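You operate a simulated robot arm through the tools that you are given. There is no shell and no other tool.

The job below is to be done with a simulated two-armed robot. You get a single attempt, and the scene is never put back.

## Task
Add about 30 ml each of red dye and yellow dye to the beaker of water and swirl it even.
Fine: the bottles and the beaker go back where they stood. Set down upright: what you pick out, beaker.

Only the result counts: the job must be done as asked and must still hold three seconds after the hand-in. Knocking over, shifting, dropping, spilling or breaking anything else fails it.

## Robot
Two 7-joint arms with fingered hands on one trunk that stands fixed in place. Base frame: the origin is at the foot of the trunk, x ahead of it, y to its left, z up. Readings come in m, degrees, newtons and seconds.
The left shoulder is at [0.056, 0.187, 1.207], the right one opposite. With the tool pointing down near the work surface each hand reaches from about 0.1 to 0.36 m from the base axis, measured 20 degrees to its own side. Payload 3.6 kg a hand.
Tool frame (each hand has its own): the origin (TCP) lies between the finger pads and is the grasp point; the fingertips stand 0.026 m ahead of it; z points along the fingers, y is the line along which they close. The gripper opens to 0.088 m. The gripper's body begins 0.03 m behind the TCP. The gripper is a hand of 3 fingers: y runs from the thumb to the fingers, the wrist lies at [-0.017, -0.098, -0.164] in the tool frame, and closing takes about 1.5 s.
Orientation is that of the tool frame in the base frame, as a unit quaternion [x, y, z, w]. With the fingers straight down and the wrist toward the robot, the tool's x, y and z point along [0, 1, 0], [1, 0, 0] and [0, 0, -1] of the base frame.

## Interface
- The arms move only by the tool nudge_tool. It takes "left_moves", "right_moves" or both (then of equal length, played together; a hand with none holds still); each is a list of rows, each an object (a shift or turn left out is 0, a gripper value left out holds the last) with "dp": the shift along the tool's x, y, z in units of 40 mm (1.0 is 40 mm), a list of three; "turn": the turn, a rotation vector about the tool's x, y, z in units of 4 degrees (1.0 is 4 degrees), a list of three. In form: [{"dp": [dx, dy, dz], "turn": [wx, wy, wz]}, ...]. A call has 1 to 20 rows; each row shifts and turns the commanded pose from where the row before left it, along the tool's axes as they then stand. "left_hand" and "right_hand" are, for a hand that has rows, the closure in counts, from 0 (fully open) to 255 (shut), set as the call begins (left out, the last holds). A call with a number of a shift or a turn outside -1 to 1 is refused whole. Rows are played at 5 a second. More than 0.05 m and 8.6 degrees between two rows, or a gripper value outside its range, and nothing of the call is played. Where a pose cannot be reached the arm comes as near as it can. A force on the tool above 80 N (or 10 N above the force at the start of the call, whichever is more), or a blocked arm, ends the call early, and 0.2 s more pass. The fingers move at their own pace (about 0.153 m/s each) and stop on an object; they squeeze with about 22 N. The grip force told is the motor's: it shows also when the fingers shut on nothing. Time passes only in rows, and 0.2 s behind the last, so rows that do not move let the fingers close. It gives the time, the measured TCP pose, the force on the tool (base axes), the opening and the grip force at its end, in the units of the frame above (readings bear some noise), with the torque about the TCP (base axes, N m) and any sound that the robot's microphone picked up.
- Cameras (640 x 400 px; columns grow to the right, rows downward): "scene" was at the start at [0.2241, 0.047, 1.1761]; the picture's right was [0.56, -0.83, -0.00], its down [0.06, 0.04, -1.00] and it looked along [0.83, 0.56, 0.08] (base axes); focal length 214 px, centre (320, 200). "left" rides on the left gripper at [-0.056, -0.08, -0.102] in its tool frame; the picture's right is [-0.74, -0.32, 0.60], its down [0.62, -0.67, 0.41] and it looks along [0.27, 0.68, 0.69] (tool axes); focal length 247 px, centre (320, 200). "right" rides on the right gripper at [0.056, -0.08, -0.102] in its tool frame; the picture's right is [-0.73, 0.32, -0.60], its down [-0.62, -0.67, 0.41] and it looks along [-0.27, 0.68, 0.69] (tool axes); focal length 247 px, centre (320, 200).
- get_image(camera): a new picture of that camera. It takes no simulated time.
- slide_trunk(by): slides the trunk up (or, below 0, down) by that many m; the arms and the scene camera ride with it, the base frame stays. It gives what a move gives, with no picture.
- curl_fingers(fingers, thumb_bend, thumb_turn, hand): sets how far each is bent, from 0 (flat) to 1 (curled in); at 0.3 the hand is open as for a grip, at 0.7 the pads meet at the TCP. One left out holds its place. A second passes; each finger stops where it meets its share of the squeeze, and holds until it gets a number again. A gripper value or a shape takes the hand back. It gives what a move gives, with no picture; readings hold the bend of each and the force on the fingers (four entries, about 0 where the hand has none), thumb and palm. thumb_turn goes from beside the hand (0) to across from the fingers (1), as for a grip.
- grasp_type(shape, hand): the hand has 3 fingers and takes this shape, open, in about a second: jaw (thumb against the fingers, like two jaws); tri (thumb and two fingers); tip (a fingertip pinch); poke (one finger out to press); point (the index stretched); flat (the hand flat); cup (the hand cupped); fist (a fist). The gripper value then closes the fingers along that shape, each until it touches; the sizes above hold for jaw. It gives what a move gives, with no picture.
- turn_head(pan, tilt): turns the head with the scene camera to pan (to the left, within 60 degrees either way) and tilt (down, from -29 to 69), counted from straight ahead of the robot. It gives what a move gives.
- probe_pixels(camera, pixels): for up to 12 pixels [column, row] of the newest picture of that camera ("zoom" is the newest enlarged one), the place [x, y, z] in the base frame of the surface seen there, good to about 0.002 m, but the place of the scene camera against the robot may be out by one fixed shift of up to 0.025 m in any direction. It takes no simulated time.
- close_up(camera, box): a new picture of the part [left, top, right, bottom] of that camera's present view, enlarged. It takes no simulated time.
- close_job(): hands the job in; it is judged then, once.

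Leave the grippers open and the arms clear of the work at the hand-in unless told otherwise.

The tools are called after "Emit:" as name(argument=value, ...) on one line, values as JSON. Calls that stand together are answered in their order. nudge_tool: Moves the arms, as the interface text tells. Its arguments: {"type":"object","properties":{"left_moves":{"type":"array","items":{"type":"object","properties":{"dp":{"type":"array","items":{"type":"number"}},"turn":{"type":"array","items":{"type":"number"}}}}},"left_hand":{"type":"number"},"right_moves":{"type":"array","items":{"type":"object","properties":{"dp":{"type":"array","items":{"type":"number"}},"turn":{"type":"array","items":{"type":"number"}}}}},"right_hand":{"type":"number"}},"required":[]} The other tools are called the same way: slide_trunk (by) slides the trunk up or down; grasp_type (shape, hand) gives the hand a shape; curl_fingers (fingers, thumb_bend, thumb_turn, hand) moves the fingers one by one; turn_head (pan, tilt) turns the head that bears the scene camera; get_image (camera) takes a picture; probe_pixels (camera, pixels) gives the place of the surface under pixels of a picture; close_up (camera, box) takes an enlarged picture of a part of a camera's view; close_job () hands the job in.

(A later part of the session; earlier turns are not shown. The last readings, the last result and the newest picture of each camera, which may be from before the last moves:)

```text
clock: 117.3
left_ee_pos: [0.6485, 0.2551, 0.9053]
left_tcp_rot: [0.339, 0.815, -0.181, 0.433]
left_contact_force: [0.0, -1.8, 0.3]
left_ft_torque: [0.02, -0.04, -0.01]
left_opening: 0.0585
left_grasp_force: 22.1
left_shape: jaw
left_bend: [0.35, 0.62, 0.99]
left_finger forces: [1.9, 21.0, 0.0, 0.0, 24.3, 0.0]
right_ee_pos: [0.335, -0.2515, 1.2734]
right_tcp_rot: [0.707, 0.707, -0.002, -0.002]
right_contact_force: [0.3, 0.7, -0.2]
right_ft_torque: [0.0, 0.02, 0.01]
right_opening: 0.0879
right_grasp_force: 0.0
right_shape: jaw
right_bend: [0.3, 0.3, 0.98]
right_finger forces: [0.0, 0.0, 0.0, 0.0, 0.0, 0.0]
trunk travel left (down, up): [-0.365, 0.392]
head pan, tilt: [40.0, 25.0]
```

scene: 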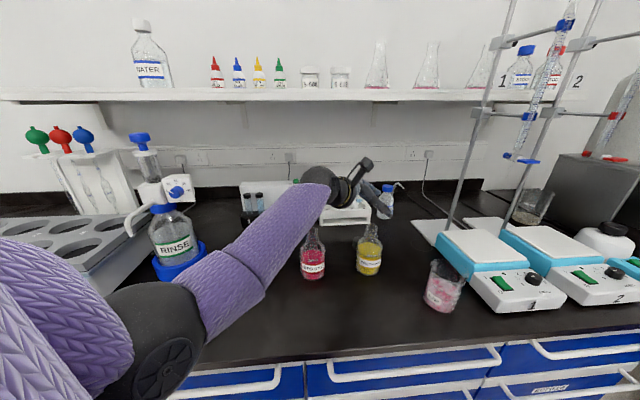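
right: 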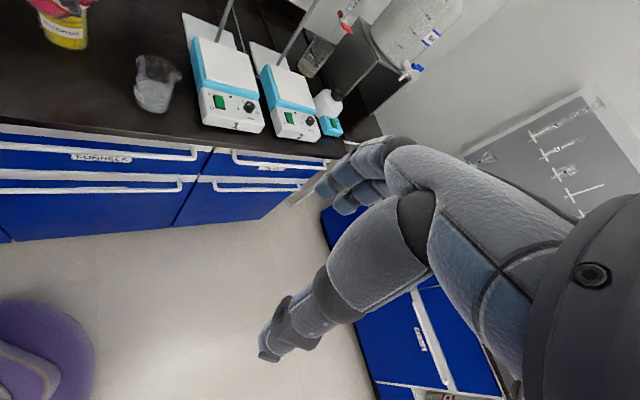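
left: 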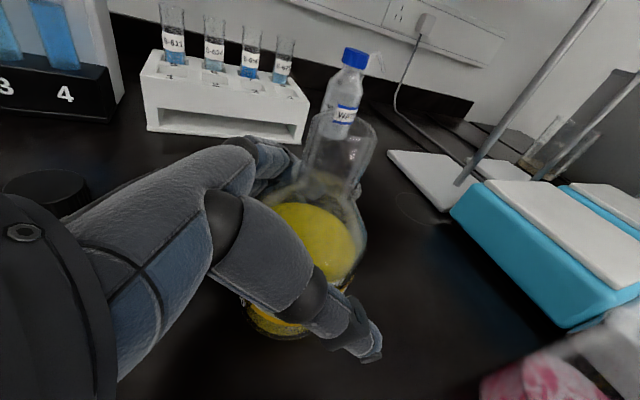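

Gripped at 22 N. I'll lift 5 cm with the trunk and check that it hangs straight.

Emit:
slide_trunk(by=0.05)

Emit:
close_up(camera="scene", box=[240, 100, 430, 230])

Emit:
get_image(camera="left")

```text
clock: 118.3
left_ee_pos: [0.648, 0.2555, 0.9544]
left_tcp_rot: [0.34, 0.816, -0.182, 0.432]
left_contact_force: [0.0, 0.3, -5.4]
left_ft_torque: [0.0, 0.04, 0.04]
left_opening: 0.0583
left_grasp_force: 22.2
left_shape: jaw
left_bend: [0.35, 0.62, 0.99]
left_finger forces: [2.0, 21.2, 0.0, 0.0, 23.9, 0.0]
right_ee_pos: [0.3375, -0.2511, 1.3248]
right_tcp_rot: [0.707, 0.707, -0.001, -0.003]
right_contact_force: [0.0, 0.0, 0.1]
right_ft_torque: [0.01, 0.0, -0.03]
right_opening: 0.0877
right_grasp_force: 0.1
right_shape: jaw
right_bend: [0.3, 0.3, 0.98]
right_finger forces: [0.0, 0.0, 0.0, 0.0, 0.0, 0.0]
trunk travel left (down, up): [-0.415, 0.342]
head pan, tilt: [40.0, 25.0]
```

```text
3.08 times, centred on (335, 165) of scene
```

zoom: 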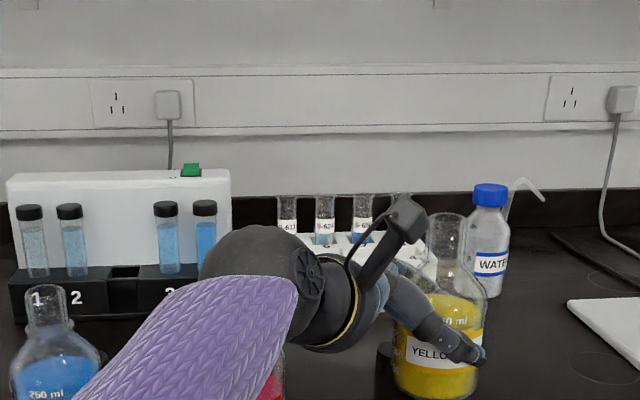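

```text
taken
```

left: 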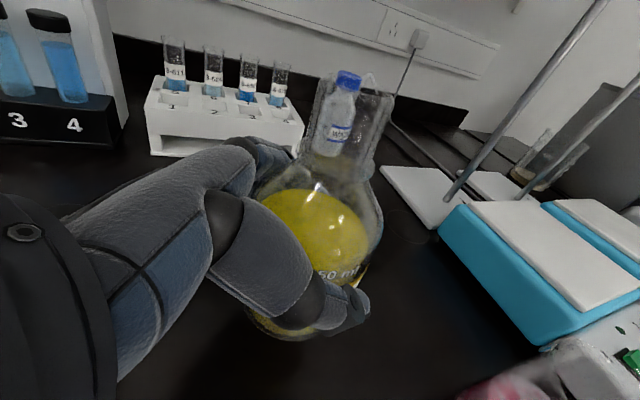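

Firm and upright. Now up 13.5 cm with the arm.

Emit:
nudge_tool(left_moves=[{"dp": [-0.35, 0, -0.236]}, {"dp": [-0.35, 0, -0.236]}, {"dp": [-0.35, 0, -0.236]}, {"dp": [-0.35, 0, -0.236]}, {"dp": [-0.35, 0, -0.236]}, {"dp": [-0.35, 0, -0.236]}, {"dp": [-0.35, 0, -0.236]}, {"dp": [-0.35, 0, -0.236]}, {}])

```text
clock: 120.3
left_ee_pos: [0.6481, 0.2549, 1.0875]
left_tcp_rot: [0.34, 0.815, -0.182, 0.432]
left_contact_force: [0.1, -0.2, -4.7]
left_ft_torque: [-0.03, -0.01, -0.02]
left_opening: 0.0581
left_grasp_force: 22.3
left_shape: jaw
left_bend: [0.35, 0.62, 0.99]
left_finger forces: [2.1, 21.1, 0.0, 0.0, 23.8, 0.1]
right_ee_pos: [0.3362, -0.2509, 1.3243]
right_tcp_rot: [0.707, 0.707, -0.002, -0.001]
right_contact_force: [0.6, 0.0, 0.0]
right_ft_torque: [0.0, 0.02, 0.0]
right_opening: 0.0878
right_grasp_force: 0.0
right_shape: jaw
right_bend: [0.3, 0.3, 0.98]
right_finger forces: [0.0, 0.0, 0.0, 0.0, 0.0, 0.0]
trunk travel left (down, up): [-0.415, 0.342]
head pan, tilt: [40.0, 25.0]
```

Now yaw to heading −70°, then carry to the intermediate point (0.59, 0.165, 1.09) by the beaker.

Emit:
nudge_tool(left_moves=[{"turn": [0.726, 0, 0.488]}, {"turn": [0.726, 0, 0.488]}, {"turn": [0.726, 0, 0.488]}, {"turn": [0.726, 0, 0.488]}, {"turn": [0.726, 0, 0.488]}, {"turn": [0.726, 0, 0.488]}, {"turn": [0.726, 0, 0.488]}, {}])

Emit:
nudge_tool(left_moves=[{"dp": [-0.129, -0.306, 0.191]}, {"dp": [-0.129, -0.306, 0.191]}, {"dp": [-0.129, -0.306, 0.191]}, {"dp": [-0.129, -0.306, 0.191]}, {"dp": [-0.129, -0.306, 0.191]}, {"dp": [-0.129, -0.306, 0.191]}, {"dp": [-0.129, -0.306, 0.191]}, {}])

```text
clock: 122.1
left_ee_pos: [0.6492, 0.2564, 1.0895]
left_tcp_rot: [0.504, 0.724, -0.27, 0.385]
left_contact_force: [0.6, 0.5, -4.6]
left_ft_torque: [0.0, 0.02, 0.01]
left_opening: 0.0584
left_grasp_force: 21.8
left_shape: jaw
left_bend: [0.35, 0.63, 0.99]
left_finger forces: [2.0, 21.0, 0.1, 0.0, 23.8, 0.1]
right_ee_pos: [0.3367, -0.2518, 1.3238]
right_tcp_rot: [0.708, 0.707, -0.002, -0.001]
right_contact_force: [0.2, 0.4, -0.7]
right_ft_torque: [0.02, 0.0, 0.01]
right_opening: 0.0877
right_grasp_force: 0.1
right_shape: jaw
right_bend: [0.3, 0.3, 0.98]
right_finger forces: [0.0, 0.1, 0.0, 0.0, 0.1, 0.0]
trunk travel left (down, up): [-0.415, 0.342]
head pan, tilt: [40.0, 25.0]
```

```text
clock: 123.9
left_ee_pos: [0.5906, 0.1661, 1.0895]
left_tcp_rot: [0.504, 0.725, -0.27, 0.384]
left_contact_force: [-0.5, 0.1, -5.4]
left_ft_torque: [0.04, 0.02, 0.05]
left_opening: 0.0579
left_grasp_force: 22.1
left_shape: jaw
left_bend: [0.35, 0.63, 0.99]
left_finger forces: [2.1, 20.8, 0.1, 0.0, 23.6, 0.0]
right_ee_pos: [0.3353, -0.2513, 1.3237]
right_tcp_rot: [0.707, 0.707, -0.002, -0.002]
right_contact_force: [-0.1, -0.6, -0.7]
right_ft_torque: [0.03, 0.03, 0.02]
right_opening: 0.0876
right_grasp_force: 0.0
right_shape: jaw
right_bend: [0.3, 0.3, 0.98]
right_finger forces: [0.0, 0.0, 0.0, 0.0, 0.0, 0.1]
trunk travel left (down, up): [-0.415, 0.342]
head pan, tilt: [40.0, 25.0]
```

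Exactly as planned. Now tilting 54° (P≈88°), below the flow angle, and turning the head back to watch the beaker.

Emit:
nudge_tool(left_moves=[{"turn": [0, 0.75, 0]}, {"turn": [0, 0.75, 0]}, {"turn": [0, 0.75, 0]}, {"turn": [0, 0.75, 0]}, {"turn": [0, 0.75, 0]}, {"turn": [0, 0.75, 0]}, {"turn": [0, 0.75, 0]}, {"turn": [0, 0.75, 0]}, {"turn": [0, 0.75, 0]}, {"turn": [0, 0.75, 0]}, {"turn": [0, 0.75, 0]}, {"turn": [0, 0.75, 0]}, {"turn": [0, 0.75, 0]}, {"turn": [0, 0.75, 0]}, {"turn": [0, 0.75, 0]}, {"turn": [0, 0.75, 0]}, {"turn": [0, 0.75, 0]}, {"turn": [0, 0.75, 0]}, {}])

Emit:
turn_head(pan=15, tilt=25)

Emit:
get_image(camera="scene")

```text
clock: 127.9
left_ee_pos: [0.5912, 0.1651, 1.0895]
left_tcp_rot: [0.572, 0.82, -0.011, 0.013]
left_contact_force: [-0.9, 0.5, -3.9]
left_ft_torque: [-0.03, 0.01, 0.0]
left_opening: 0.0578
left_grasp_force: 21.9
left_shape: jaw
left_bend: [0.35, 0.63, 0.98]
left_finger forces: [2.7, 20.8, 0.1, 0.0, 24.0, 0.0]
right_ee_pos: [0.335, -0.2504, 1.325]
right_tcp_rot: [0.707, 0.707, -0.001, -0.003]
right_contact_force: [0.8, 0.2, -0.3]
right_ft_torque: [0.02, 0.01, 0.0]
right_opening: 0.0881
right_grasp_force: 0.1
right_shape: jaw
right_bend: [0.3, 0.3, 0.98]
right_finger forces: [0.0, 0.1, 0.0, 0.1, 0.1, 0.1]
trunk travel left (down, up): [-0.415, 0.342]
head pan, tilt: [40.0, 25.0]
```

```text
clock: 128.8
left_ee_pos: [0.5901, 0.1669, 1.0895]
left_tcp_rot: [0.572, 0.82, -0.012, 0.015]
left_contact_force: [0.7, -0.3, -5.5]
left_ft_torque: [0.01, 0.0, -0.02]
left_opening: 0.0581
left_grasp_force: 21.9
left_shape: jaw
left_bend: [0.35, 0.63, 0.98]
left_finger forces: [2.7, 20.8, 0.0, 0.0, 23.9, 0.0]
right_ee_pos: [0.3368, -0.2514, 1.3229]
right_tcp_rot: [0.707, 0.707, -0.001, -0.002]
right_contact_force: [0.8, 0.3, -0.8]
right_ft_torque: [0.02, 0.01, 0.01]
right_opening: 0.0875
right_grasp_force: 0.1
right_shape: jaw
right_bend: [0.3, 0.3, 0.98]
right_finger forces: [0.0, 0.0, 0.1, 0.0, 0.0, 0.0]
trunk travel left (down, up): [-0.415, 0.342]
head pan, tilt: [15.0, 25.0]
```

```text
taken
```

scene: 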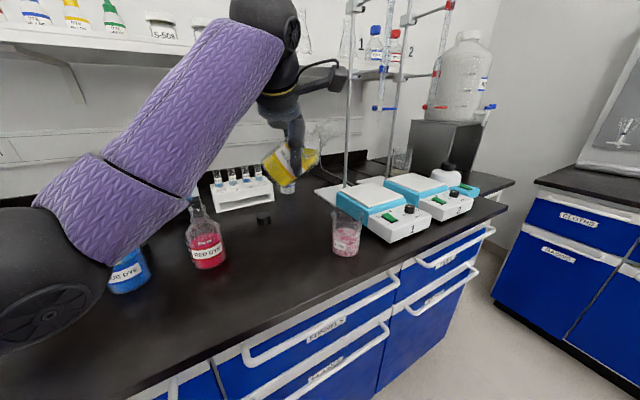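

Yellow's own place is now empty, so I can pour at heading −70° directly. Moving to TCP (0.623, 0.163), then lowering the trunk 5 cm.

Emit:
nudge_tool(left_moves=[{"dp": [-0.088, 0.184, 0.21]}, {"dp": [-0.088, 0.184, 0.21]}, {"dp": [-0.088, 0.184, 0.21]}, {"dp": [-0.088, 0.184, 0.21]}, {}])

Emit:
slide_trunk(by=-0.05)

Emit:
get_image(camera="left")

Emit:
get_image(camera="scene")

```text
clock: 129.9
left_ee_pos: [0.6235, 0.1628, 1.0558]
left_tcp_rot: [0.572, 0.82, -0.012, 0.014]
left_contact_force: [0.5, 0.5, -3.8]
left_ft_torque: [0.01, 0.04, -0.03]
left_opening: 0.058
left_grasp_force: 22.7
left_shape: jaw
left_bend: [0.35, 0.63, 0.98]
left_finger forces: [2.9, 20.8, 0.1, 0.0, 23.9, 0.0]
right_ee_pos: [0.3358, -0.2511, 1.3238]
right_tcp_rot: [0.707, 0.707, -0.001, -0.002]
right_contact_force: [0.3, -0.2, 0.2]
right_ft_torque: [0.02, -0.01, 0.04]
right_opening: 0.0878
right_grasp_force: 0.1
right_shape: jaw
right_bend: [0.3, 0.3, 0.98]
right_finger forces: [0.1, 0.1, 0.1, 0.0, 0.1, 0.1]
trunk travel left (down, up): [-0.415, 0.342]
head pan, tilt: [15.0, 25.0]
```

```text
clock: 130.9
left_ee_pos: [0.6225, 0.1615, 1.0066]
left_tcp_rot: [0.572, 0.82, -0.012, 0.014]
left_contact_force: [0.2, 0.3, -5.6]
left_ft_torque: [-0.01, 0.04, 0.02]
left_opening: 0.0582
left_grasp_force: 21.8
left_shape: jaw
left_bend: [0.35, 0.63, 0.98]
left_finger forces: [2.8, 20.8, 0.1, 0.0, 23.9, 0.1]
right_ee_pos: [0.3346, -0.2513, 1.2741]
right_tcp_rot: [0.707, 0.708, -0.001, -0.002]
right_contact_force: [-0.2, -0.8, 0.2]
right_ft_torque: [-0.01, -0.03, -0.01]
right_opening: 0.0879
right_grasp_force: 0.0
right_shape: jaw
right_bend: [0.3, 0.3, 0.98]
right_finger forces: [0.1, 0.0, 0.1, 0.0, 0.0, 0.1]
trunk travel left (down, up): [-0.365, 0.392]
head pan, tilt: [15.0, 25.0]
```

```text
taken
```

left: 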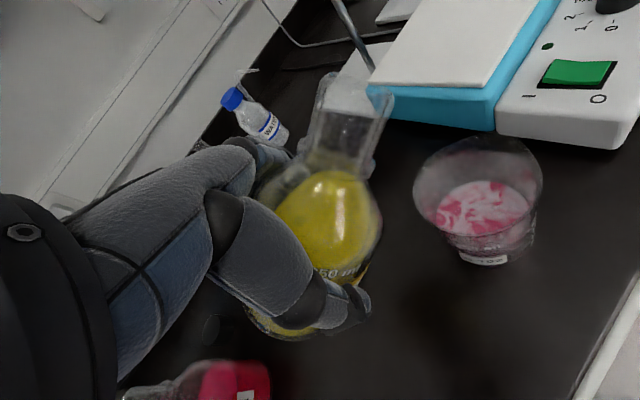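

```text
taken
```

scene: 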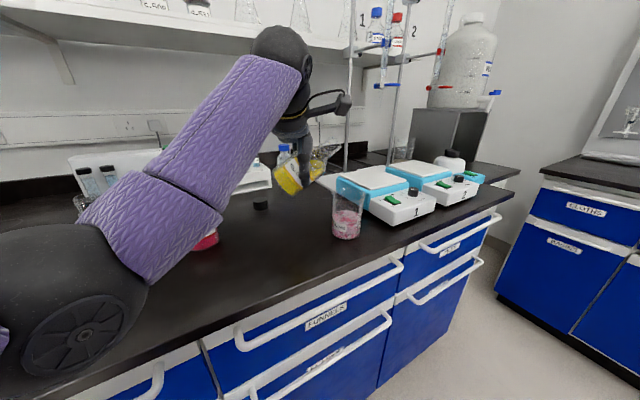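

In position with no drift. A baseline zoom of the waterline first, then tilt to about 68°.

Emit:
close_up(camera="scene", box=[344, 207, 368, 231])

Emit:
nudge_tool(left_moves=[{"turn": [0, 0.7, 0]}, {"turn": [0, 0.7, 0]}, {"turn": [0, 0.7, 0]}, {"turn": [0, 0.7, 0]}, {"turn": [0, 0.7, 0]}, {}])

Emit:
close_up(camera="left", box=[240, 50, 600, 275])

Emit:
close_up(camera="scene", box=[270, 120, 390, 250])

```text
16.00 times, centred on (356, 219) of scene
```

zoom: 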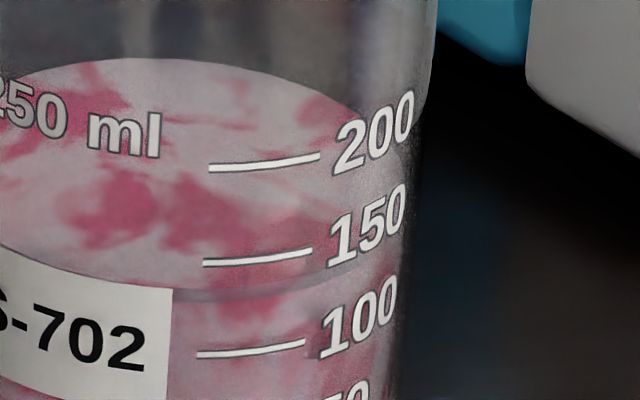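

```text
clock: 132.3
left_ee_pos: [0.6235, 0.1623, 1.0066]
left_tcp_rot: [0.569, 0.815, 0.059, -0.087]
left_contact_force: [-1.1, -0.1, -4.0]
left_ft_torque: [-0.03, -0.01, -0.01]
left_opening: 0.0581
left_grasp_force: 21.6
left_shape: jaw
left_bend: [0.35, 0.63, 0.98]
left_finger forces: [3.0, 20.6, 0.0, 0.1, 23.7, 0.1]
right_ee_pos: [0.3365, -0.2523, 1.2738]
right_tcp_rot: [0.707, 0.707, -0.002, -0.001]
right_contact_force: [-0.7, 1.0, -0.3]
right_ft_torque: [0.02, -0.05, 0.02]
right_opening: 0.0875
right_grasp_force: 0.1
right_shape: jaw
right_bend: [0.3, 0.3, 0.98]
right_finger forces: [0.0, 0.0, 0.0, 0.0, 0.0, 0.1]
trunk travel left (down, up): [-0.365, 0.392]
head pan, tilt: [15.0, 25.0]
```

```text
1.78 times, centred on (420, 162) of left
```

zoom: 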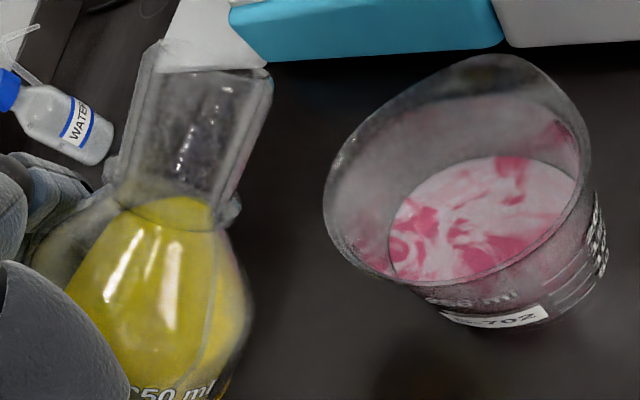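

```text
3.08 times, centred on (330, 185) of scene
```

zoom: 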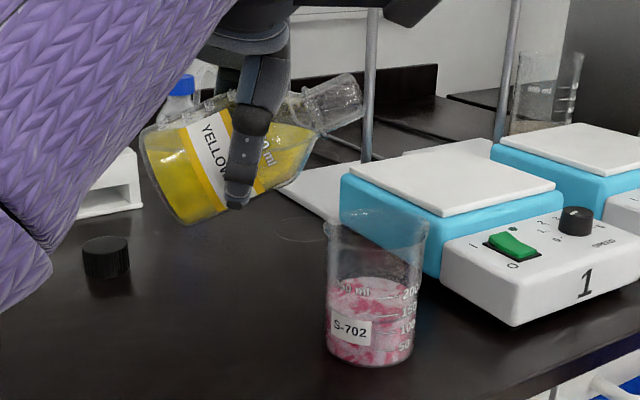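

Yellow at 68°, its lip over the same point as red's. Going to 75°.

Emit:
nudge_tool(left_moves=[{"turn": [0, 0.55, 0]}, {"turn": [0, 0.55, 0]}, {"turn": [0, 0.55, 0]}, {}])

Emit:
close_up(camera="left", box=[240, 50, 600, 275])

```text
clock: 133.3
left_ee_pos: [0.6245, 0.1635, 1.0068]
left_tcp_rot: [0.565, 0.809, 0.091, -0.133]
left_contact_force: [0.1, -0.4, -4.6]
left_ft_torque: [0.02, 0.04, 0.0]
left_opening: 0.0582
left_grasp_force: 22.0
left_shape: jaw
left_bend: [0.35, 0.63, 0.98]
left_finger forces: [3.1, 20.4, 0.0, 0.1, 23.8, 0.1]
right_ee_pos: [0.3361, -0.251, 1.274]
right_tcp_rot: [0.707, 0.707, -0.002, -0.002]
right_contact_force: [0.0, -0.2, -0.2]
right_ft_torque: [0.0, 0.01, 0.0]
right_opening: 0.0875
right_grasp_force: 0.0
right_shape: jaw
right_bend: [0.3, 0.3, 0.98]
right_finger forces: [0.0, 0.1, 0.0, 0.0, 0.1, 0.1]
trunk travel left (down, up): [-0.365, 0.392]
head pan, tilt: [15.0, 25.0]
```

```text
1.78 times, centred on (420, 162) of left
```

zoom: 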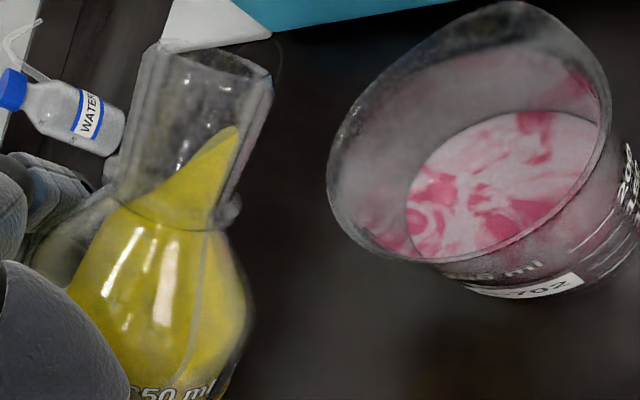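

The dye tip is in the neck. Another 2.6°.

Emit:
nudge_tool(left_moves=[{"turn": [0, 0.33, 0]}, {"turn": [0, 0.33, 0]}, {}])

Emit:
close_up(camera="left", box=[240, 50, 600, 275])

```text
clock: 134.1
left_ee_pos: [0.6237, 0.1619, 1.0077]
left_tcp_rot: [0.563, 0.806, 0.104, -0.152]
left_contact_force: [-0.1, -0.4, -4.7]
left_ft_torque: [-0.02, 0.03, 0.0]
left_opening: 0.0582
left_grasp_force: 22.0
left_shape: jaw
left_bend: [0.35, 0.63, 0.98]
left_finger forces: [3.3, 20.2, 0.0, 0.0, 23.7, 0.0]
right_ee_pos: [0.3355, -0.2515, 1.2734]
right_tcp_rot: [0.707, 0.707, -0.001, -0.003]
right_contact_force: [0.6, 0.0, 0.0]
right_ft_torque: [-0.02, 0.03, 0.04]
right_opening: 0.0878
right_grasp_force: 0.0
right_shape: jaw
right_bend: [0.3, 0.3, 0.98]
right_finger forces: [0.0, 0.0, 0.1, 0.1, 0.0, 0.0]
trunk travel left (down, up): [-0.365, 0.392]
head pan, tilt: [15.0, 25.0]
```

```text
1.78 times, centred on (420, 162) of left
```

zoom: 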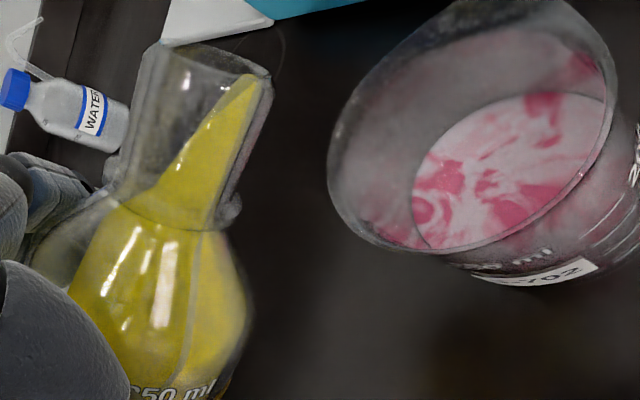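

At the lip. Another 1.4° should start the stream; I'll check the landing in both views.

Emit:
nudge_tool(left_moves=[{"turn": [0, 0.35, 0]}])

Emit:
close_up(camera="left", box=[240, 50, 600, 275])

Emit:
close_up(camera="scene", box=[270, 120, 390, 250])

```text
clock: 134.5
left_ee_pos: [0.6228, 0.1626, 1.0068]
left_tcp_rot: [0.561, 0.804, 0.111, -0.162]
left_contact_force: [-0.4, 0.7, -5.1]
left_ft_torque: [0.0, 0.01, 0.02]
left_opening: 0.0583
left_grasp_force: 22.1
left_shape: jaw
left_bend: [0.35, 0.63, 0.98]
left_finger forces: [3.2, 20.2, 0.1, 0.1, 23.7, 0.0]
right_ee_pos: [0.3357, -0.2526, 1.2748]
right_tcp_rot: [0.707, 0.707, -0.002, -0.002]
right_contact_force: [-0.2, 0.5, 0.7]
right_ft_torque: [0.0, 0.02, 0.03]
right_opening: 0.0878
right_grasp_force: 0.0
right_shape: jaw
right_bend: [0.3, 0.3, 0.98]
right_finger forces: [0.1, 0.1, 0.0, 0.0, 0.0, 0.0]
trunk travel left (down, up): [-0.365, 0.392]
head pan, tilt: [15.0, 25.0]
```

```text
1.78 times, centred on (420, 162) of left
```

zoom: 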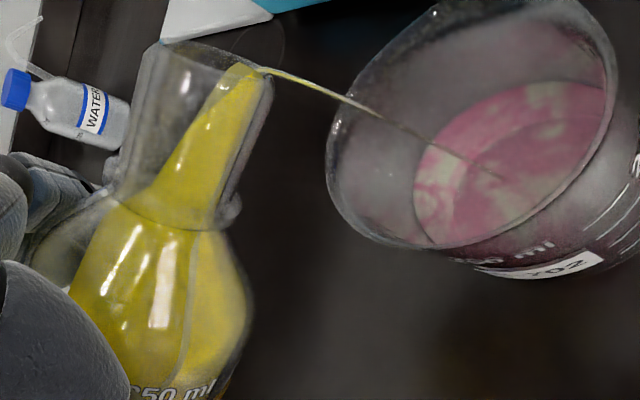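

```text
3.08 times, centred on (330, 185) of scene
```

zoom: 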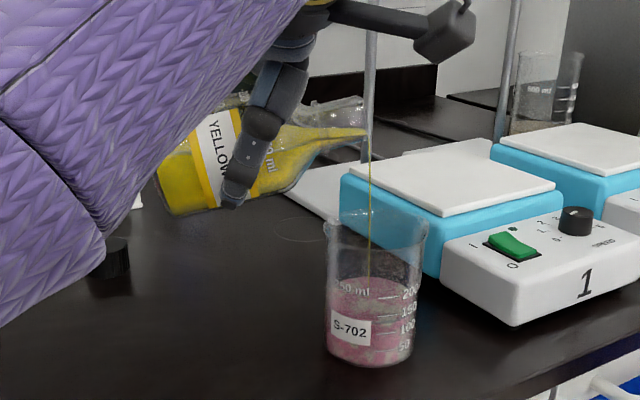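

The stream lands inside near the centre. Stepping 1.2° and holding 2.5 s.

Emit:
nudge_tool(left_moves=[{"turn": [0, 0.3, 0]}, {}, {}, {}, {}, {}, {}, {}, {}, {}, {}])

Emit:
close_up(camera="left", box=[240, 50, 600, 275])

Emit:
close_up(camera="scene", box=[344, 207, 368, 231])

```text
clock: 136.9
left_ee_pos: [0.6234, 0.1621, 1.0071]
left_tcp_rot: [0.561, 0.802, 0.116, -0.17]
left_contact_force: [-0.4, 0.9, -4.5]
left_ft_torque: [0.02, 0.0, 0.01]
left_opening: 0.0581
left_grasp_force: 21.8
left_shape: jaw
left_bend: [0.35, 0.63, 0.98]
left_finger forces: [3.1, 20.3, 0.0, 0.0, 23.7, 0.1]
right_ee_pos: [0.3352, -0.2526, 1.2738]
right_tcp_rot: [0.707, 0.707, -0.002, -0.001]
right_contact_force: [0.6, 0.8, 0.1]
right_ft_torque: [-0.04, 0.0, 0.02]
right_opening: 0.088
right_grasp_force: 0.1
right_shape: jaw
right_bend: [0.3, 0.3, 0.98]
right_finger forces: [0.1, 0.0, 0.1, 0.1, 0.0, 0.0]
trunk travel left (down, up): [-0.365, 0.392]
head pan, tilt: [15.0, 25.0]
```

```text
1.78 times, centred on (420, 162) of left
```

zoom: 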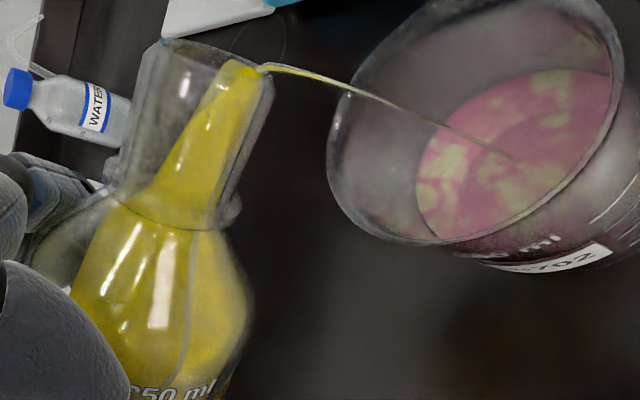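

```text
16.00 times, centred on (356, 219) of scene
```

zoom: 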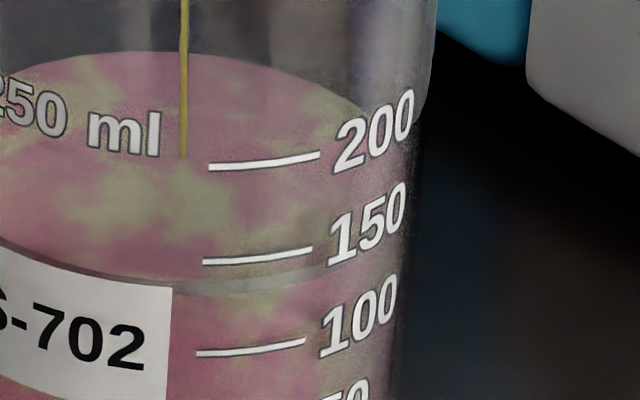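

About +5 ml so far (line y≈283, was 291; 30 ml ≈ 55 px, so the target is y≈236). Another 1.2° and 2 s.

Emit:
nudge_tool(left_moves=[{"turn": [0, 0.3, 0]}, {}, {}, {}, {}, {}, {}, {}, {}])

Emit:
close_up(camera="left", box=[240, 50, 600, 275])

Emit:
close_up(camera="scene", box=[344, 207, 368, 231])

```text
clock: 138.9
left_ee_pos: [0.6229, 0.1615, 1.0069]
left_tcp_rot: [0.559, 0.8, 0.121, -0.179]
left_contact_force: [-1.0, 1.1, -4.1]
left_ft_torque: [-0.02, 0.0, -0.02]
left_opening: 0.0582
left_grasp_force: 21.7
left_shape: jaw
left_bend: [0.35, 0.63, 0.98]
left_finger forces: [3.2, 20.2, 0.0, 0.0, 23.6, 0.1]
right_ee_pos: [0.3349, -0.2512, 1.2744]
right_tcp_rot: [0.707, 0.707, -0.002, -0.003]
right_contact_force: [-0.2, -0.5, 0.1]
right_ft_torque: [0.02, -0.01, 0.0]
right_opening: 0.0878
right_grasp_force: 0.1
right_shape: jaw
right_bend: [0.3, 0.3, 0.98]
right_finger forces: [0.0, 0.0, 0.1, 0.0, 0.1, 0.1]
trunk travel left (down, up): [-0.365, 0.392]
head pan, tilt: [15.0, 25.0]
```

```text
1.78 times, centred on (420, 162) of left
```

zoom: 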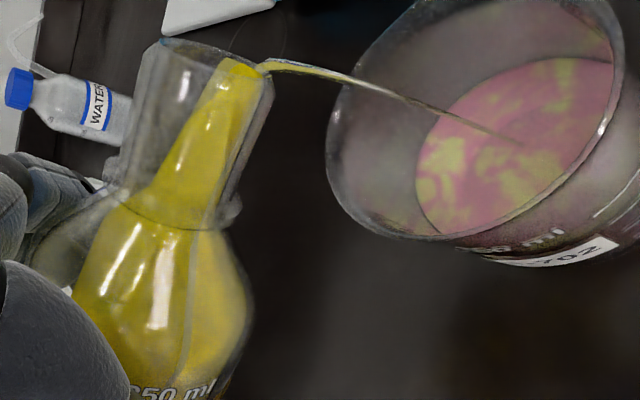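

```text
16.00 times, centred on (356, 219) of scene
```

zoom: 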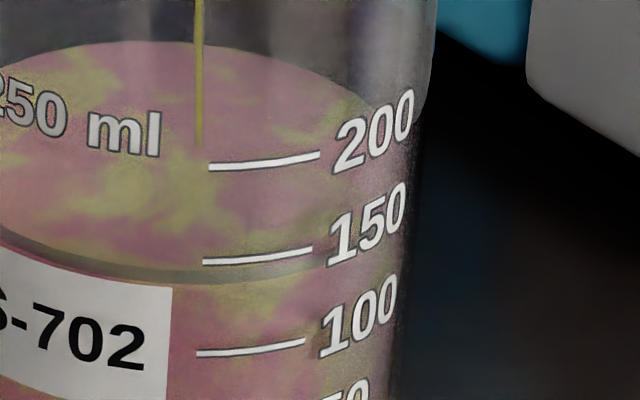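

About +10–11 ml (line y≈271). Another 1.2° and 2 s.

Emit:
nudge_tool(left_moves=[{"turn": [0, 0.3, 0]}, {}, {}, {}, {}, {}, {}, {}, {}])

Emit:
close_up(camera="left", box=[240, 50, 600, 275])

Emit:
close_up(camera="scene", box=[344, 207, 368, 231])

```text
clock: 140.9
left_ee_pos: [0.625, 0.1619, 1.0068]
left_tcp_rot: [0.558, 0.798, 0.128, -0.187]
left_contact_force: [-0.2, 0.3, -3.3]
left_ft_torque: [-0.02, -0.03, 0.05]
left_opening: 0.0582
left_grasp_force: 22.3
left_shape: jaw
left_bend: [0.35, 0.63, 0.98]
left_finger forces: [3.3, 20.2, 0.0, 0.1, 23.7, 0.0]
right_ee_pos: [0.3355, -0.2513, 1.2745]
right_tcp_rot: [0.707, 0.707, -0.002, -0.002]
right_contact_force: [-0.2, 0.2, 0.6]
right_ft_torque: [0.01, -0.01, -0.02]
right_opening: 0.0877
right_grasp_force: 0.0
right_shape: jaw
right_bend: [0.3, 0.3, 0.98]
right_finger forces: [0.0, 0.0, 0.1, 0.0, 0.1, 0.0]
trunk travel left (down, up): [-0.365, 0.392]
head pan, tilt: [15.0, 25.0]
```

```text
1.78 times, centred on (420, 162) of left
```

zoom: 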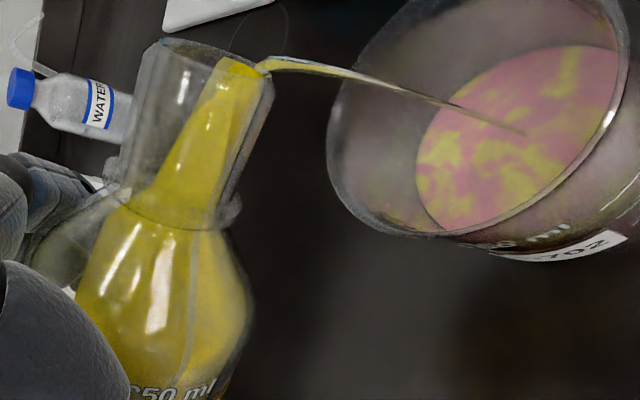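

```text
16.00 times, centred on (356, 219) of scene
```

zoom: 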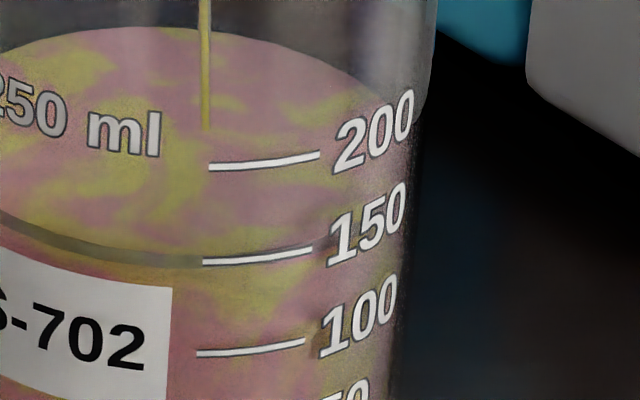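

The waterline is now right on the 150 mark, about +18 ml of yellow. Another 1.2° for 1.6 s.

Emit:
nudge_tool(left_moves=[{"turn": [0, 0.3, 0]}, {}, {}, {}, {}, {}, {}])

Emit:
close_up(camera="scene", box=[344, 207, 368, 231])

```text
clock: 142.5
left_ee_pos: [0.6237, 0.1624, 1.0075]
left_tcp_rot: [0.557, 0.796, 0.133, -0.195]
left_contact_force: [0.3, 0.7, -3.9]
left_ft_torque: [0.01, -0.02, 0.03]
left_opening: 0.058
left_grasp_force: 22.3
left_shape: jaw
left_bend: [0.35, 0.63, 0.98]
left_finger forces: [3.2, 20.2, 0.0, 0.0, 23.8, 0.0]
right_ee_pos: [0.3351, -0.2506, 1.2742]
right_tcp_rot: [0.708, 0.707, -0.002, -0.002]
right_contact_force: [1.0, 0.0, 0.4]
right_ft_torque: [0.0, 0.03, 0.01]
right_opening: 0.0877
right_grasp_force: 0.1
right_shape: jaw
right_bend: [0.3, 0.3, 0.98]
right_finger forces: [0.1, 0.0, 0.0, 0.0, 0.0, 0.0]
trunk travel left (down, up): [-0.365, 0.392]
head pan, tilt: [15.0, 25.0]
```

```text
16.00 times, centred on (356, 219) of scene
```

zoom: 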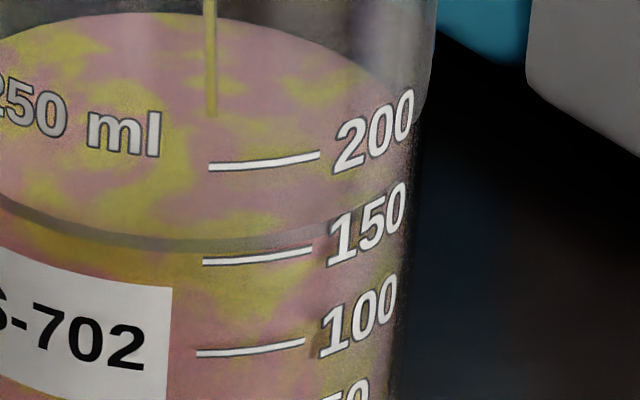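

Waterline about 158–159 ml, so yellow is about +27 ml. Tilting back now; the tail adds a little more.

Emit:
nudge_tool(left_moves=[{"turn": [0, -1, 0]}, {"turn": [0, -1, 0]}, {"turn": [0, -1, 0]}, {}, {}])

Emit:
close_up(camera="scene", box=[344, 207, 368, 231])

Emit:
close_up(camera="left", box=[420, 60, 600, 240])

Emit:
probe_pixels(camera="zoom", pixels=[[300, 200], [260, 230], [330, 180], [350, 220], [380, 180], [270, 210], [320, 240], [250, 250], [400, 200], [340, 260], [360, 190], [300, 230]])

```text
clock: 143.7
left_ee_pos: [0.625, 0.1625, 1.0061]
left_tcp_rot: [0.567, 0.813, 0.076, -0.11]
left_contact_force: [0.0, 0.3, -4.4]
left_ft_torque: [-0.03, 0.03, 0.0]
left_opening: 0.0581
left_grasp_force: 22.1
left_shape: jaw
left_bend: [0.35, 0.63, 0.98]
left_finger forces: [3.2, 20.3, 0.0, 0.1, 23.6, 0.0]
right_ee_pos: [0.336, -0.2519, 1.2738]
right_tcp_rot: [0.707, 0.707, -0.001, -0.002]
right_contact_force: [0.1, -0.7, 0.1]
right_ft_torque: [0.01, 0.02, 0.0]
right_opening: 0.0879
right_grasp_force: 0.1
right_shape: jaw
right_bend: [0.3, 0.3, 0.98]
right_finger forces: [0.0, 0.0, 0.0, 0.0, 0.1, 0.1]
trunk travel left (down, up): [-0.365, 0.392]
head pan, tilt: [15.0, 25.0]
```

```text
16.00 times, centred on (356, 219) of scene
```

zoom: 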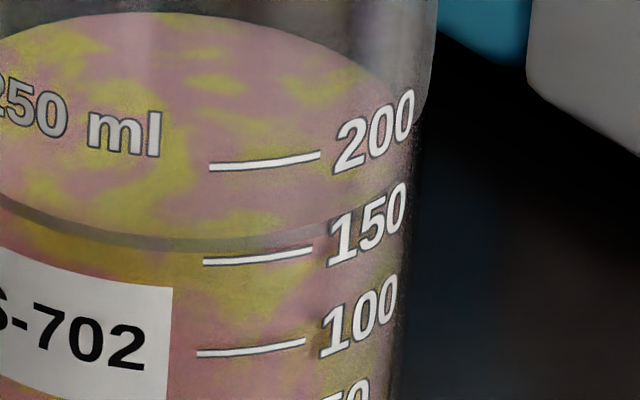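

```text
2.22 times, centred on (510, 150) of left
```

zoom: 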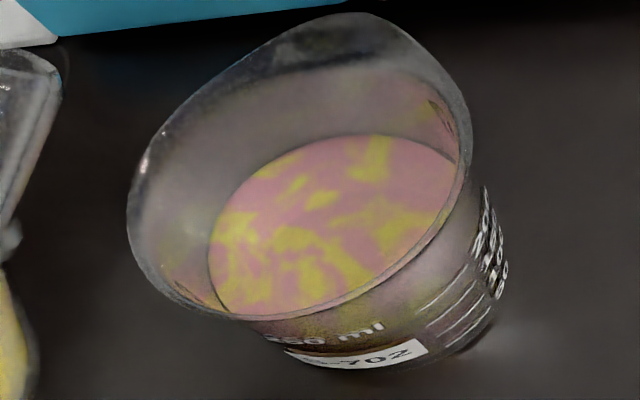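

```text
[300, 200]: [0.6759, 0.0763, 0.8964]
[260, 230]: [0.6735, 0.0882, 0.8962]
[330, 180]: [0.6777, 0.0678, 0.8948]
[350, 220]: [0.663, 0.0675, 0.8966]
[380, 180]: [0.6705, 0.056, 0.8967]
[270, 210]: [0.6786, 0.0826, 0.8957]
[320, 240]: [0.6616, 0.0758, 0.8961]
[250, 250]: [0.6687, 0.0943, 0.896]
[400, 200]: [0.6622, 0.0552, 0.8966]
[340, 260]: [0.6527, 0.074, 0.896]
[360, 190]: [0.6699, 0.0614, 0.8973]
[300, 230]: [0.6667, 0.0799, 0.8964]
```

Level 0.8962 (+7.3 mm since red): yellow is about 26–27 ml. One top-up of about 4 ml with 1° extra tilt, as for red.

Emit:
nudge_tool(left_moves=[{"turn": [0, 1, 0]}, {"turn": [0, 1, 0]}, {"turn": [0, 1, 0]}, {"turn": [0, 0.25, 0]}, {}, {}, {}, {"turn": [0, -0.25, 0]}, {"turn": [0, -1, 0]}, {"turn": [0, -1, 0]}, {"turn": [0, -1, 0]}, {}, {}])

Emit:
close_up(camera="scene", box=[344, 207, 368, 231])

Emit:
close_up(camera="left", box=[420, 60, 600, 240])

Emit:
probe_pixels(camera="zoom", pixels=[[300, 200], [260, 230], [330, 180], [350, 220], [380, 180], [270, 210], [320, 240], [250, 250], [400, 200], [340, 260], [360, 190], [300, 230]])

```text
clock: 146.5
left_ee_pos: [0.6244, 0.1625, 1.007]
left_tcp_rot: [0.567, 0.813, 0.075, -0.11]
left_contact_force: [1.0, 0.3, -3.9]
left_ft_torque: [-0.02, 0.0, 0.02]
left_opening: 0.0583
left_grasp_force: 21.7
left_shape: jaw
left_bend: [0.35, 0.63, 0.98]
left_finger forces: [3.2, 20.2, 0.1, 0.0, 23.6, 0.0]
right_ee_pos: [0.3365, -0.2515, 1.2745]
right_tcp_rot: [0.707, 0.707, -0.002, -0.001]
right_contact_force: [0.0, 0.7, -0.3]
right_ft_torque: [0.01, 0.02, 0.01]
right_opening: 0.0875
right_grasp_force: 0.1
right_shape: jaw
right_bend: [0.3, 0.3, 0.98]
right_finger forces: [0.0, 0.0, 0.0, 0.0, 0.0, 0.0]
trunk travel left (down, up): [-0.365, 0.392]
head pan, tilt: [15.0, 25.0]
```

```text
16.00 times, centred on (356, 219) of scene
```

zoom: 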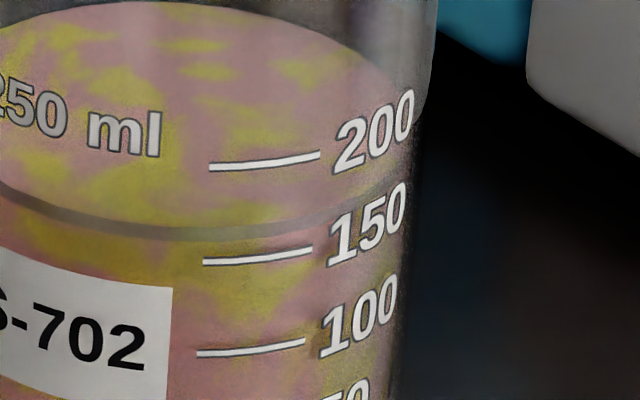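

```text
2.22 times, centred on (510, 150) of left
```

zoom: 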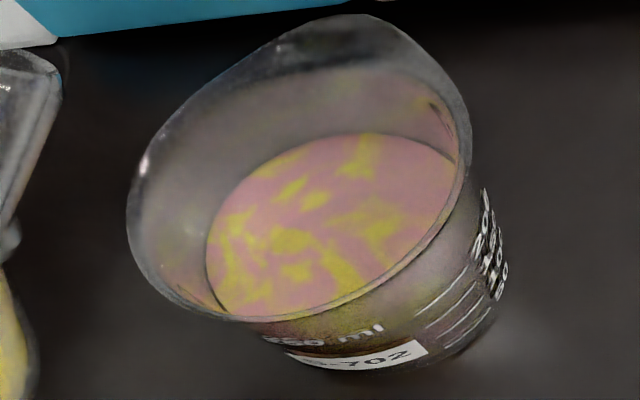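

```text
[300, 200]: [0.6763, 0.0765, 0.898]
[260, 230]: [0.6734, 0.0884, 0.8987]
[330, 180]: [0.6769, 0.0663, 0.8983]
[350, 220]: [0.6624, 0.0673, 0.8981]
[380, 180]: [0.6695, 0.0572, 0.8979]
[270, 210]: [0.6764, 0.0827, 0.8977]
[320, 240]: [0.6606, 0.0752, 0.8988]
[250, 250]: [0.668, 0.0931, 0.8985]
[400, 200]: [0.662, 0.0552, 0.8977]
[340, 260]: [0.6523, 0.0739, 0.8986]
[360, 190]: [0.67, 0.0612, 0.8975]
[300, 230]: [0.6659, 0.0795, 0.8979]
```

Surface 0.8981: +9.2 mm for yellow against +9.1 mm for red. Both are about 31–32 ml and equal. Pouring is done; I'll tilt back, raise and retrace.

Emit:
nudge_tool(left_moves=[{"turn": [0, -0.7, 0]}, {"turn": [0, -0.7, 0]}, {"turn": [0, -0.7, 0]}, {"turn": [0, -0.7, 0]}, {"turn": [0, -0.7, 0]}, {}])

Emit:
slide_trunk(by=0.05)

Emit:
nudge_tool(left_moves=[{"dp": [0.088, -0.184, -0.21]}, {"dp": [0.088, -0.184, -0.21]}, {"dp": [0.088, -0.184, -0.21]}, {"dp": [0.088, -0.184, -0.21]}, {}])

```text
clock: 147.9
left_ee_pos: [0.6228, 0.1619, 1.0076]
left_tcp_rot: [0.572, 0.82, 0.005, -0.01]
left_contact_force: [0.3, 0.4, -3.6]
left_ft_torque: [-0.02, 0.06, -0.02]
left_opening: 0.058
left_grasp_force: 22.2
left_shape: jaw
left_bend: [0.35, 0.63, 0.98]
left_finger forces: [3.1, 20.1, 0.0, 0.1, 23.7, 0.0]
right_ee_pos: [0.3347, -0.2515, 1.2735]
right_tcp_rot: [0.707, 0.707, -0.003, -0.002]
right_contact_force: [0.8, -0.2, 0.5]
right_ft_torque: [0.01, -0.01, 0.04]
right_opening: 0.0879
right_grasp_force: 0.0
right_shape: jaw
right_bend: [0.3, 0.3, 0.98]
right_finger forces: [0.0, 0.2, 0.0, 0.0, 0.1, 0.1]
trunk travel left (down, up): [-0.365, 0.392]
head pan, tilt: [15.0, 25.0]
```

```text
clock: 148.8
left_ee_pos: [0.6254, 0.1623, 1.0563]
left_tcp_rot: [0.572, 0.82, 0.006, -0.011]
left_contact_force: [0.7, 0.7, -3.8]
left_ft_torque: [-0.01, -0.01, -0.01]
left_opening: 0.0584
left_grasp_force: 21.8
left_shape: jaw
left_bend: [0.35, 0.63, 0.98]
left_finger forces: [3.0, 20.2, 0.1, 0.0, 23.6, 0.1]
right_ee_pos: [0.3365, -0.2516, 1.3238]
right_tcp_rot: [0.707, 0.707, -0.002, -0.002]
right_contact_force: [0.3, 0.0, -0.3]
right_ft_torque: [0.01, -0.01, 0.0]
right_opening: 0.0881
right_grasp_force: 0.1
right_shape: jaw
right_bend: [0.3, 0.3, 0.98]
right_finger forces: [0.0, 0.0, 0.0, 0.1, 0.1, 0.1]
trunk travel left (down, up): [-0.415, 0.342]
head pan, tilt: [15.0, 25.0]
```

```text
clock: 150.0
left_ee_pos: [0.5908, 0.1634, 1.0913]
left_tcp_rot: [0.572, 0.82, 0.006, -0.011]
left_contact_force: [-0.2, -0.3, -4.5]
left_ft_torque: [0.01, 0.01, 0.01]
left_opening: 0.0582
left_grasp_force: 22.0
left_shape: jaw
left_bend: [0.35, 0.63, 0.98]
left_finger forces: [3.2, 20.1, 0.0, 0.0, 23.6, 0.0]
right_ee_pos: [0.3363, -0.2513, 1.3235]
right_tcp_rot: [0.707, 0.708, -0.001, -0.002]
right_contact_force: [0.1, -0.8, 0.1]
right_ft_torque: [0.0, 0.0, 0.03]
right_opening: 0.0877
right_grasp_force: 0.0
right_shape: jaw
right_bend: [0.3, 0.3, 0.98]
right_finger forces: [0.1, 0.0, 0.0, 0.0, 0.0, 0.0]
trunk travel left (down, up): [-0.415, 0.342]
head pan, tilt: [15.0, 25.0]
```

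Now bringing the bottle upright (57.5° back).

Emit:
nudge_tool(left_moves=[{"turn": [0, -0.757, 0]}, {"turn": [0, -0.757, 0]}, {"turn": [0, -0.757, 0]}, {"turn": [0, -0.757, 0]}, {"turn": [0, -0.757, 0]}, {"turn": [0, -0.757, 0]}, {"turn": [0, -0.757, 0]}, {"turn": [0, -0.757, 0]}, {"turn": [0, -0.757, 0]}, {"turn": [0, -0.757, 0]}, {"turn": [0, -0.757, 0]}, {"turn": [0, -0.757, 0]}, {"turn": [0, -0.757, 0]}, {"turn": [0, -0.757, 0]}, {"turn": [0, -0.757, 0]}, {"turn": [0, -0.757, 0]}, {"turn": [0, -0.757, 0]}, {"turn": [0, -0.757, 0]}, {"turn": [0, -0.757, 0]}, {}])

Emit:
close_up(camera="left", box=[240, 60, 400, 340])

Emit:
probe_pixels(camera="zoom", pixels=[[300, 220], [320, 240], [340, 260], [290, 240], [320, 265], [340, 240], [310, 220], [350, 275], [300, 255], [330, 230]])

```text
clock: 154.4
left_ee_pos: [0.6008, 0.1936, 1.1101]
left_tcp_rot: [0.503, 0.732, -0.238, 0.394]
left_contact_force: [-0.4, 0.1, -3.2]
left_ft_torque: [-0.01, -0.01, 0.0]
left_opening: 0.0581
left_grasp_force: 22.0
left_shape: jaw
left_bend: [0.35, 0.63, 0.99]
left_finger forces: [2.7, 20.6, 0.0, 0.0, 24.0, 0.1]
right_ee_pos: [0.3353, -0.2522, 1.3235]
right_tcp_rot: [0.707, 0.708, -0.002, -0.001]
right_contact_force: [-0.9, 0.4, 1.0]
right_ft_torque: [0.0, 0.0, 0.0]
right_opening: 0.088
right_grasp_force: 0.1
right_shape: jaw
right_bend: [0.3, 0.3, 0.98]
right_finger forces: [0.0, 0.0, 0.0, 0.0, 0.0, 0.0]
trunk travel left (down, up): [-0.415, 0.342]
head pan, tilt: [15.0, 25.0]
stopped in row 20 (left hand): the arm was blocked; the commanded pose is now the measured one
```

```text
1.43 times, centred on (320, 200) of left
```

zoom: 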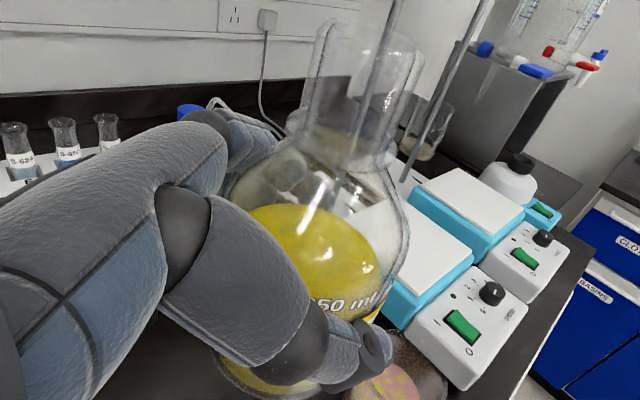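

```text
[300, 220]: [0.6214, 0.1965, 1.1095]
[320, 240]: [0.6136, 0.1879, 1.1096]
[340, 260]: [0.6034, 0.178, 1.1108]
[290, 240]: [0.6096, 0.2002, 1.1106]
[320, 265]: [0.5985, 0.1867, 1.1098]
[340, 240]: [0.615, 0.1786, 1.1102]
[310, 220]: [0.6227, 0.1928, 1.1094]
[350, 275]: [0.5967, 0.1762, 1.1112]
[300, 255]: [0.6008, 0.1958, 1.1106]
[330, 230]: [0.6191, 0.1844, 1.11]
```

A small block at the end, but the bottle is upright and clear at z=1.11. The yellow level dropped 9.2 mm (about 31 ml), which agrees. Now moving toward its home position, away from the limit.

Emit:
nudge_tool(left_moves=[{"dp": [0.175, 0.276, -0.076]}, {"dp": [0.175, 0.276, -0.076]}, {"dp": [0.175, 0.276, -0.076]}, {"dp": [0.175, 0.276, -0.076]}, {"dp": [0.175, 0.276, -0.076]}, {"dp": [0.175, 0.276, -0.076]}, {}])

```text
clock: 156.0
left_ee_pos: [0.6469, 0.2505, 1.0867]
left_tcp_rot: [0.504, 0.73, -0.242, 0.394]
left_contact_force: [0.4, 0.5, -4.0]
left_ft_torque: [-0.01, 0.02, -0.05]
left_opening: 0.0581
left_grasp_force: 22.1
left_shape: jaw
left_bend: [0.35, 0.63, 0.99]
left_finger forces: [2.7, 20.5, 0.0, 0.0, 23.8, 0.0]
right_ee_pos: [0.3355, -0.2516, 1.3234]
right_tcp_rot: [0.707, 0.707, -0.001, -0.002]
right_contact_force: [0.2, 0.0, 0.2]
right_ft_torque: [-0.03, 0.0, -0.05]
right_opening: 0.0878
right_grasp_force: 0.0
right_shape: jaw
right_bend: [0.3, 0.3, 0.98]
right_finger forces: [0.0, 0.0, 0.0, 0.0, 0.0, 0.1]
trunk travel left (down, up): [-0.415, 0.342]
head pan, tilt: [15.0, 25.0]
```

Now yawing to the grasp orientation, in six rows.

Emit:
nudge_tool(left_moves=[{"turn": [-0.685, -0.031, -0.615]}, {"turn": [-0.685, -0.031, -0.615]}, {"turn": [-0.685, -0.031, -0.615]}, {"turn": [-0.685, -0.031, -0.615]}, {"turn": [-0.685, -0.031, -0.615]}, {"turn": [-0.685, -0.031, -0.615]}, {}])

Emit:
turn_head(pan=40, tilt=25)

Emit:
get_image(camera="scene")

```text
clock: 157.6
left_ee_pos: [0.6485, 0.2508, 1.0871]
left_tcp_rot: [0.343, 0.812, -0.186, 0.433]
left_contact_force: [0.7, 1.0, -4.1]
left_ft_torque: [0.02, 0.01, -0.02]
left_opening: 0.058
left_grasp_force: 21.5
left_shape: jaw
left_bend: [0.35, 0.63, 0.99]
left_finger forces: [2.7, 20.4, 0.0, 0.1, 23.6, 0.1]
right_ee_pos: [0.3351, -0.2504, 1.3247]
right_tcp_rot: [0.707, 0.708, -0.002, -0.002]
right_contact_force: [0.7, 0.9, -0.1]
right_ft_torque: [0.03, 0.01, 0.03]
right_opening: 0.0878
right_grasp_force: 0.0
right_shape: jaw
right_bend: [0.3, 0.3, 0.98]
right_finger forces: [0.1, 0.1, 0.0, 0.0, 0.1, 0.0]
trunk travel left (down, up): [-0.415, 0.342]
head pan, tilt: [15.0, 25.0]
```

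```text
clock: 158.5
left_ee_pos: [0.6487, 0.2516, 1.0875]
left_tcp_rot: [0.344, 0.813, -0.185, 0.433]
left_contact_force: [-0.1, -0.2, -3.8]
left_ft_torque: [0.0, 0.03, 0.01]
left_opening: 0.0578
left_grasp_force: 22.3
left_shape: jaw
left_bend: [0.35, 0.63, 0.99]
left_finger forces: [2.7, 20.3, 0.1, 0.0, 23.6, 0.0]
right_ee_pos: [0.3351, -0.2523, 1.3229]
right_tcp_rot: [0.707, 0.707, -0.002, -0.001]
right_contact_force: [0.6, 0.1, -1.1]
right_ft_torque: [0.0, 0.0, -0.02]
right_opening: 0.088
right_grasp_force: 0.0
right_shape: jaw
right_bend: [0.3, 0.3, 0.98]
right_finger forces: [0.0, 0.0, 0.1, 0.0, 0.1, 0.0]
trunk travel left (down, up): [-0.415, 0.342]
head pan, tilt: [40.0, 25.0]
```

```text
taken
```

scene: 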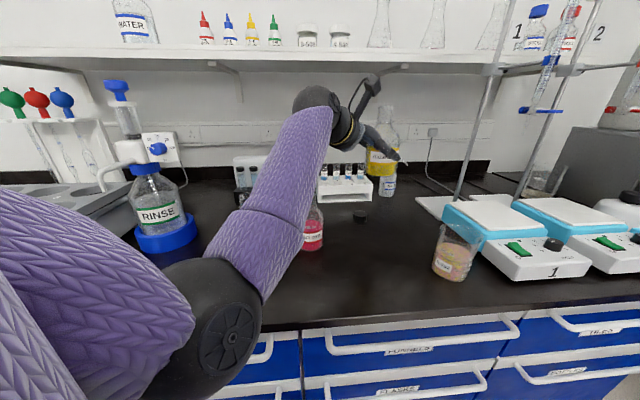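

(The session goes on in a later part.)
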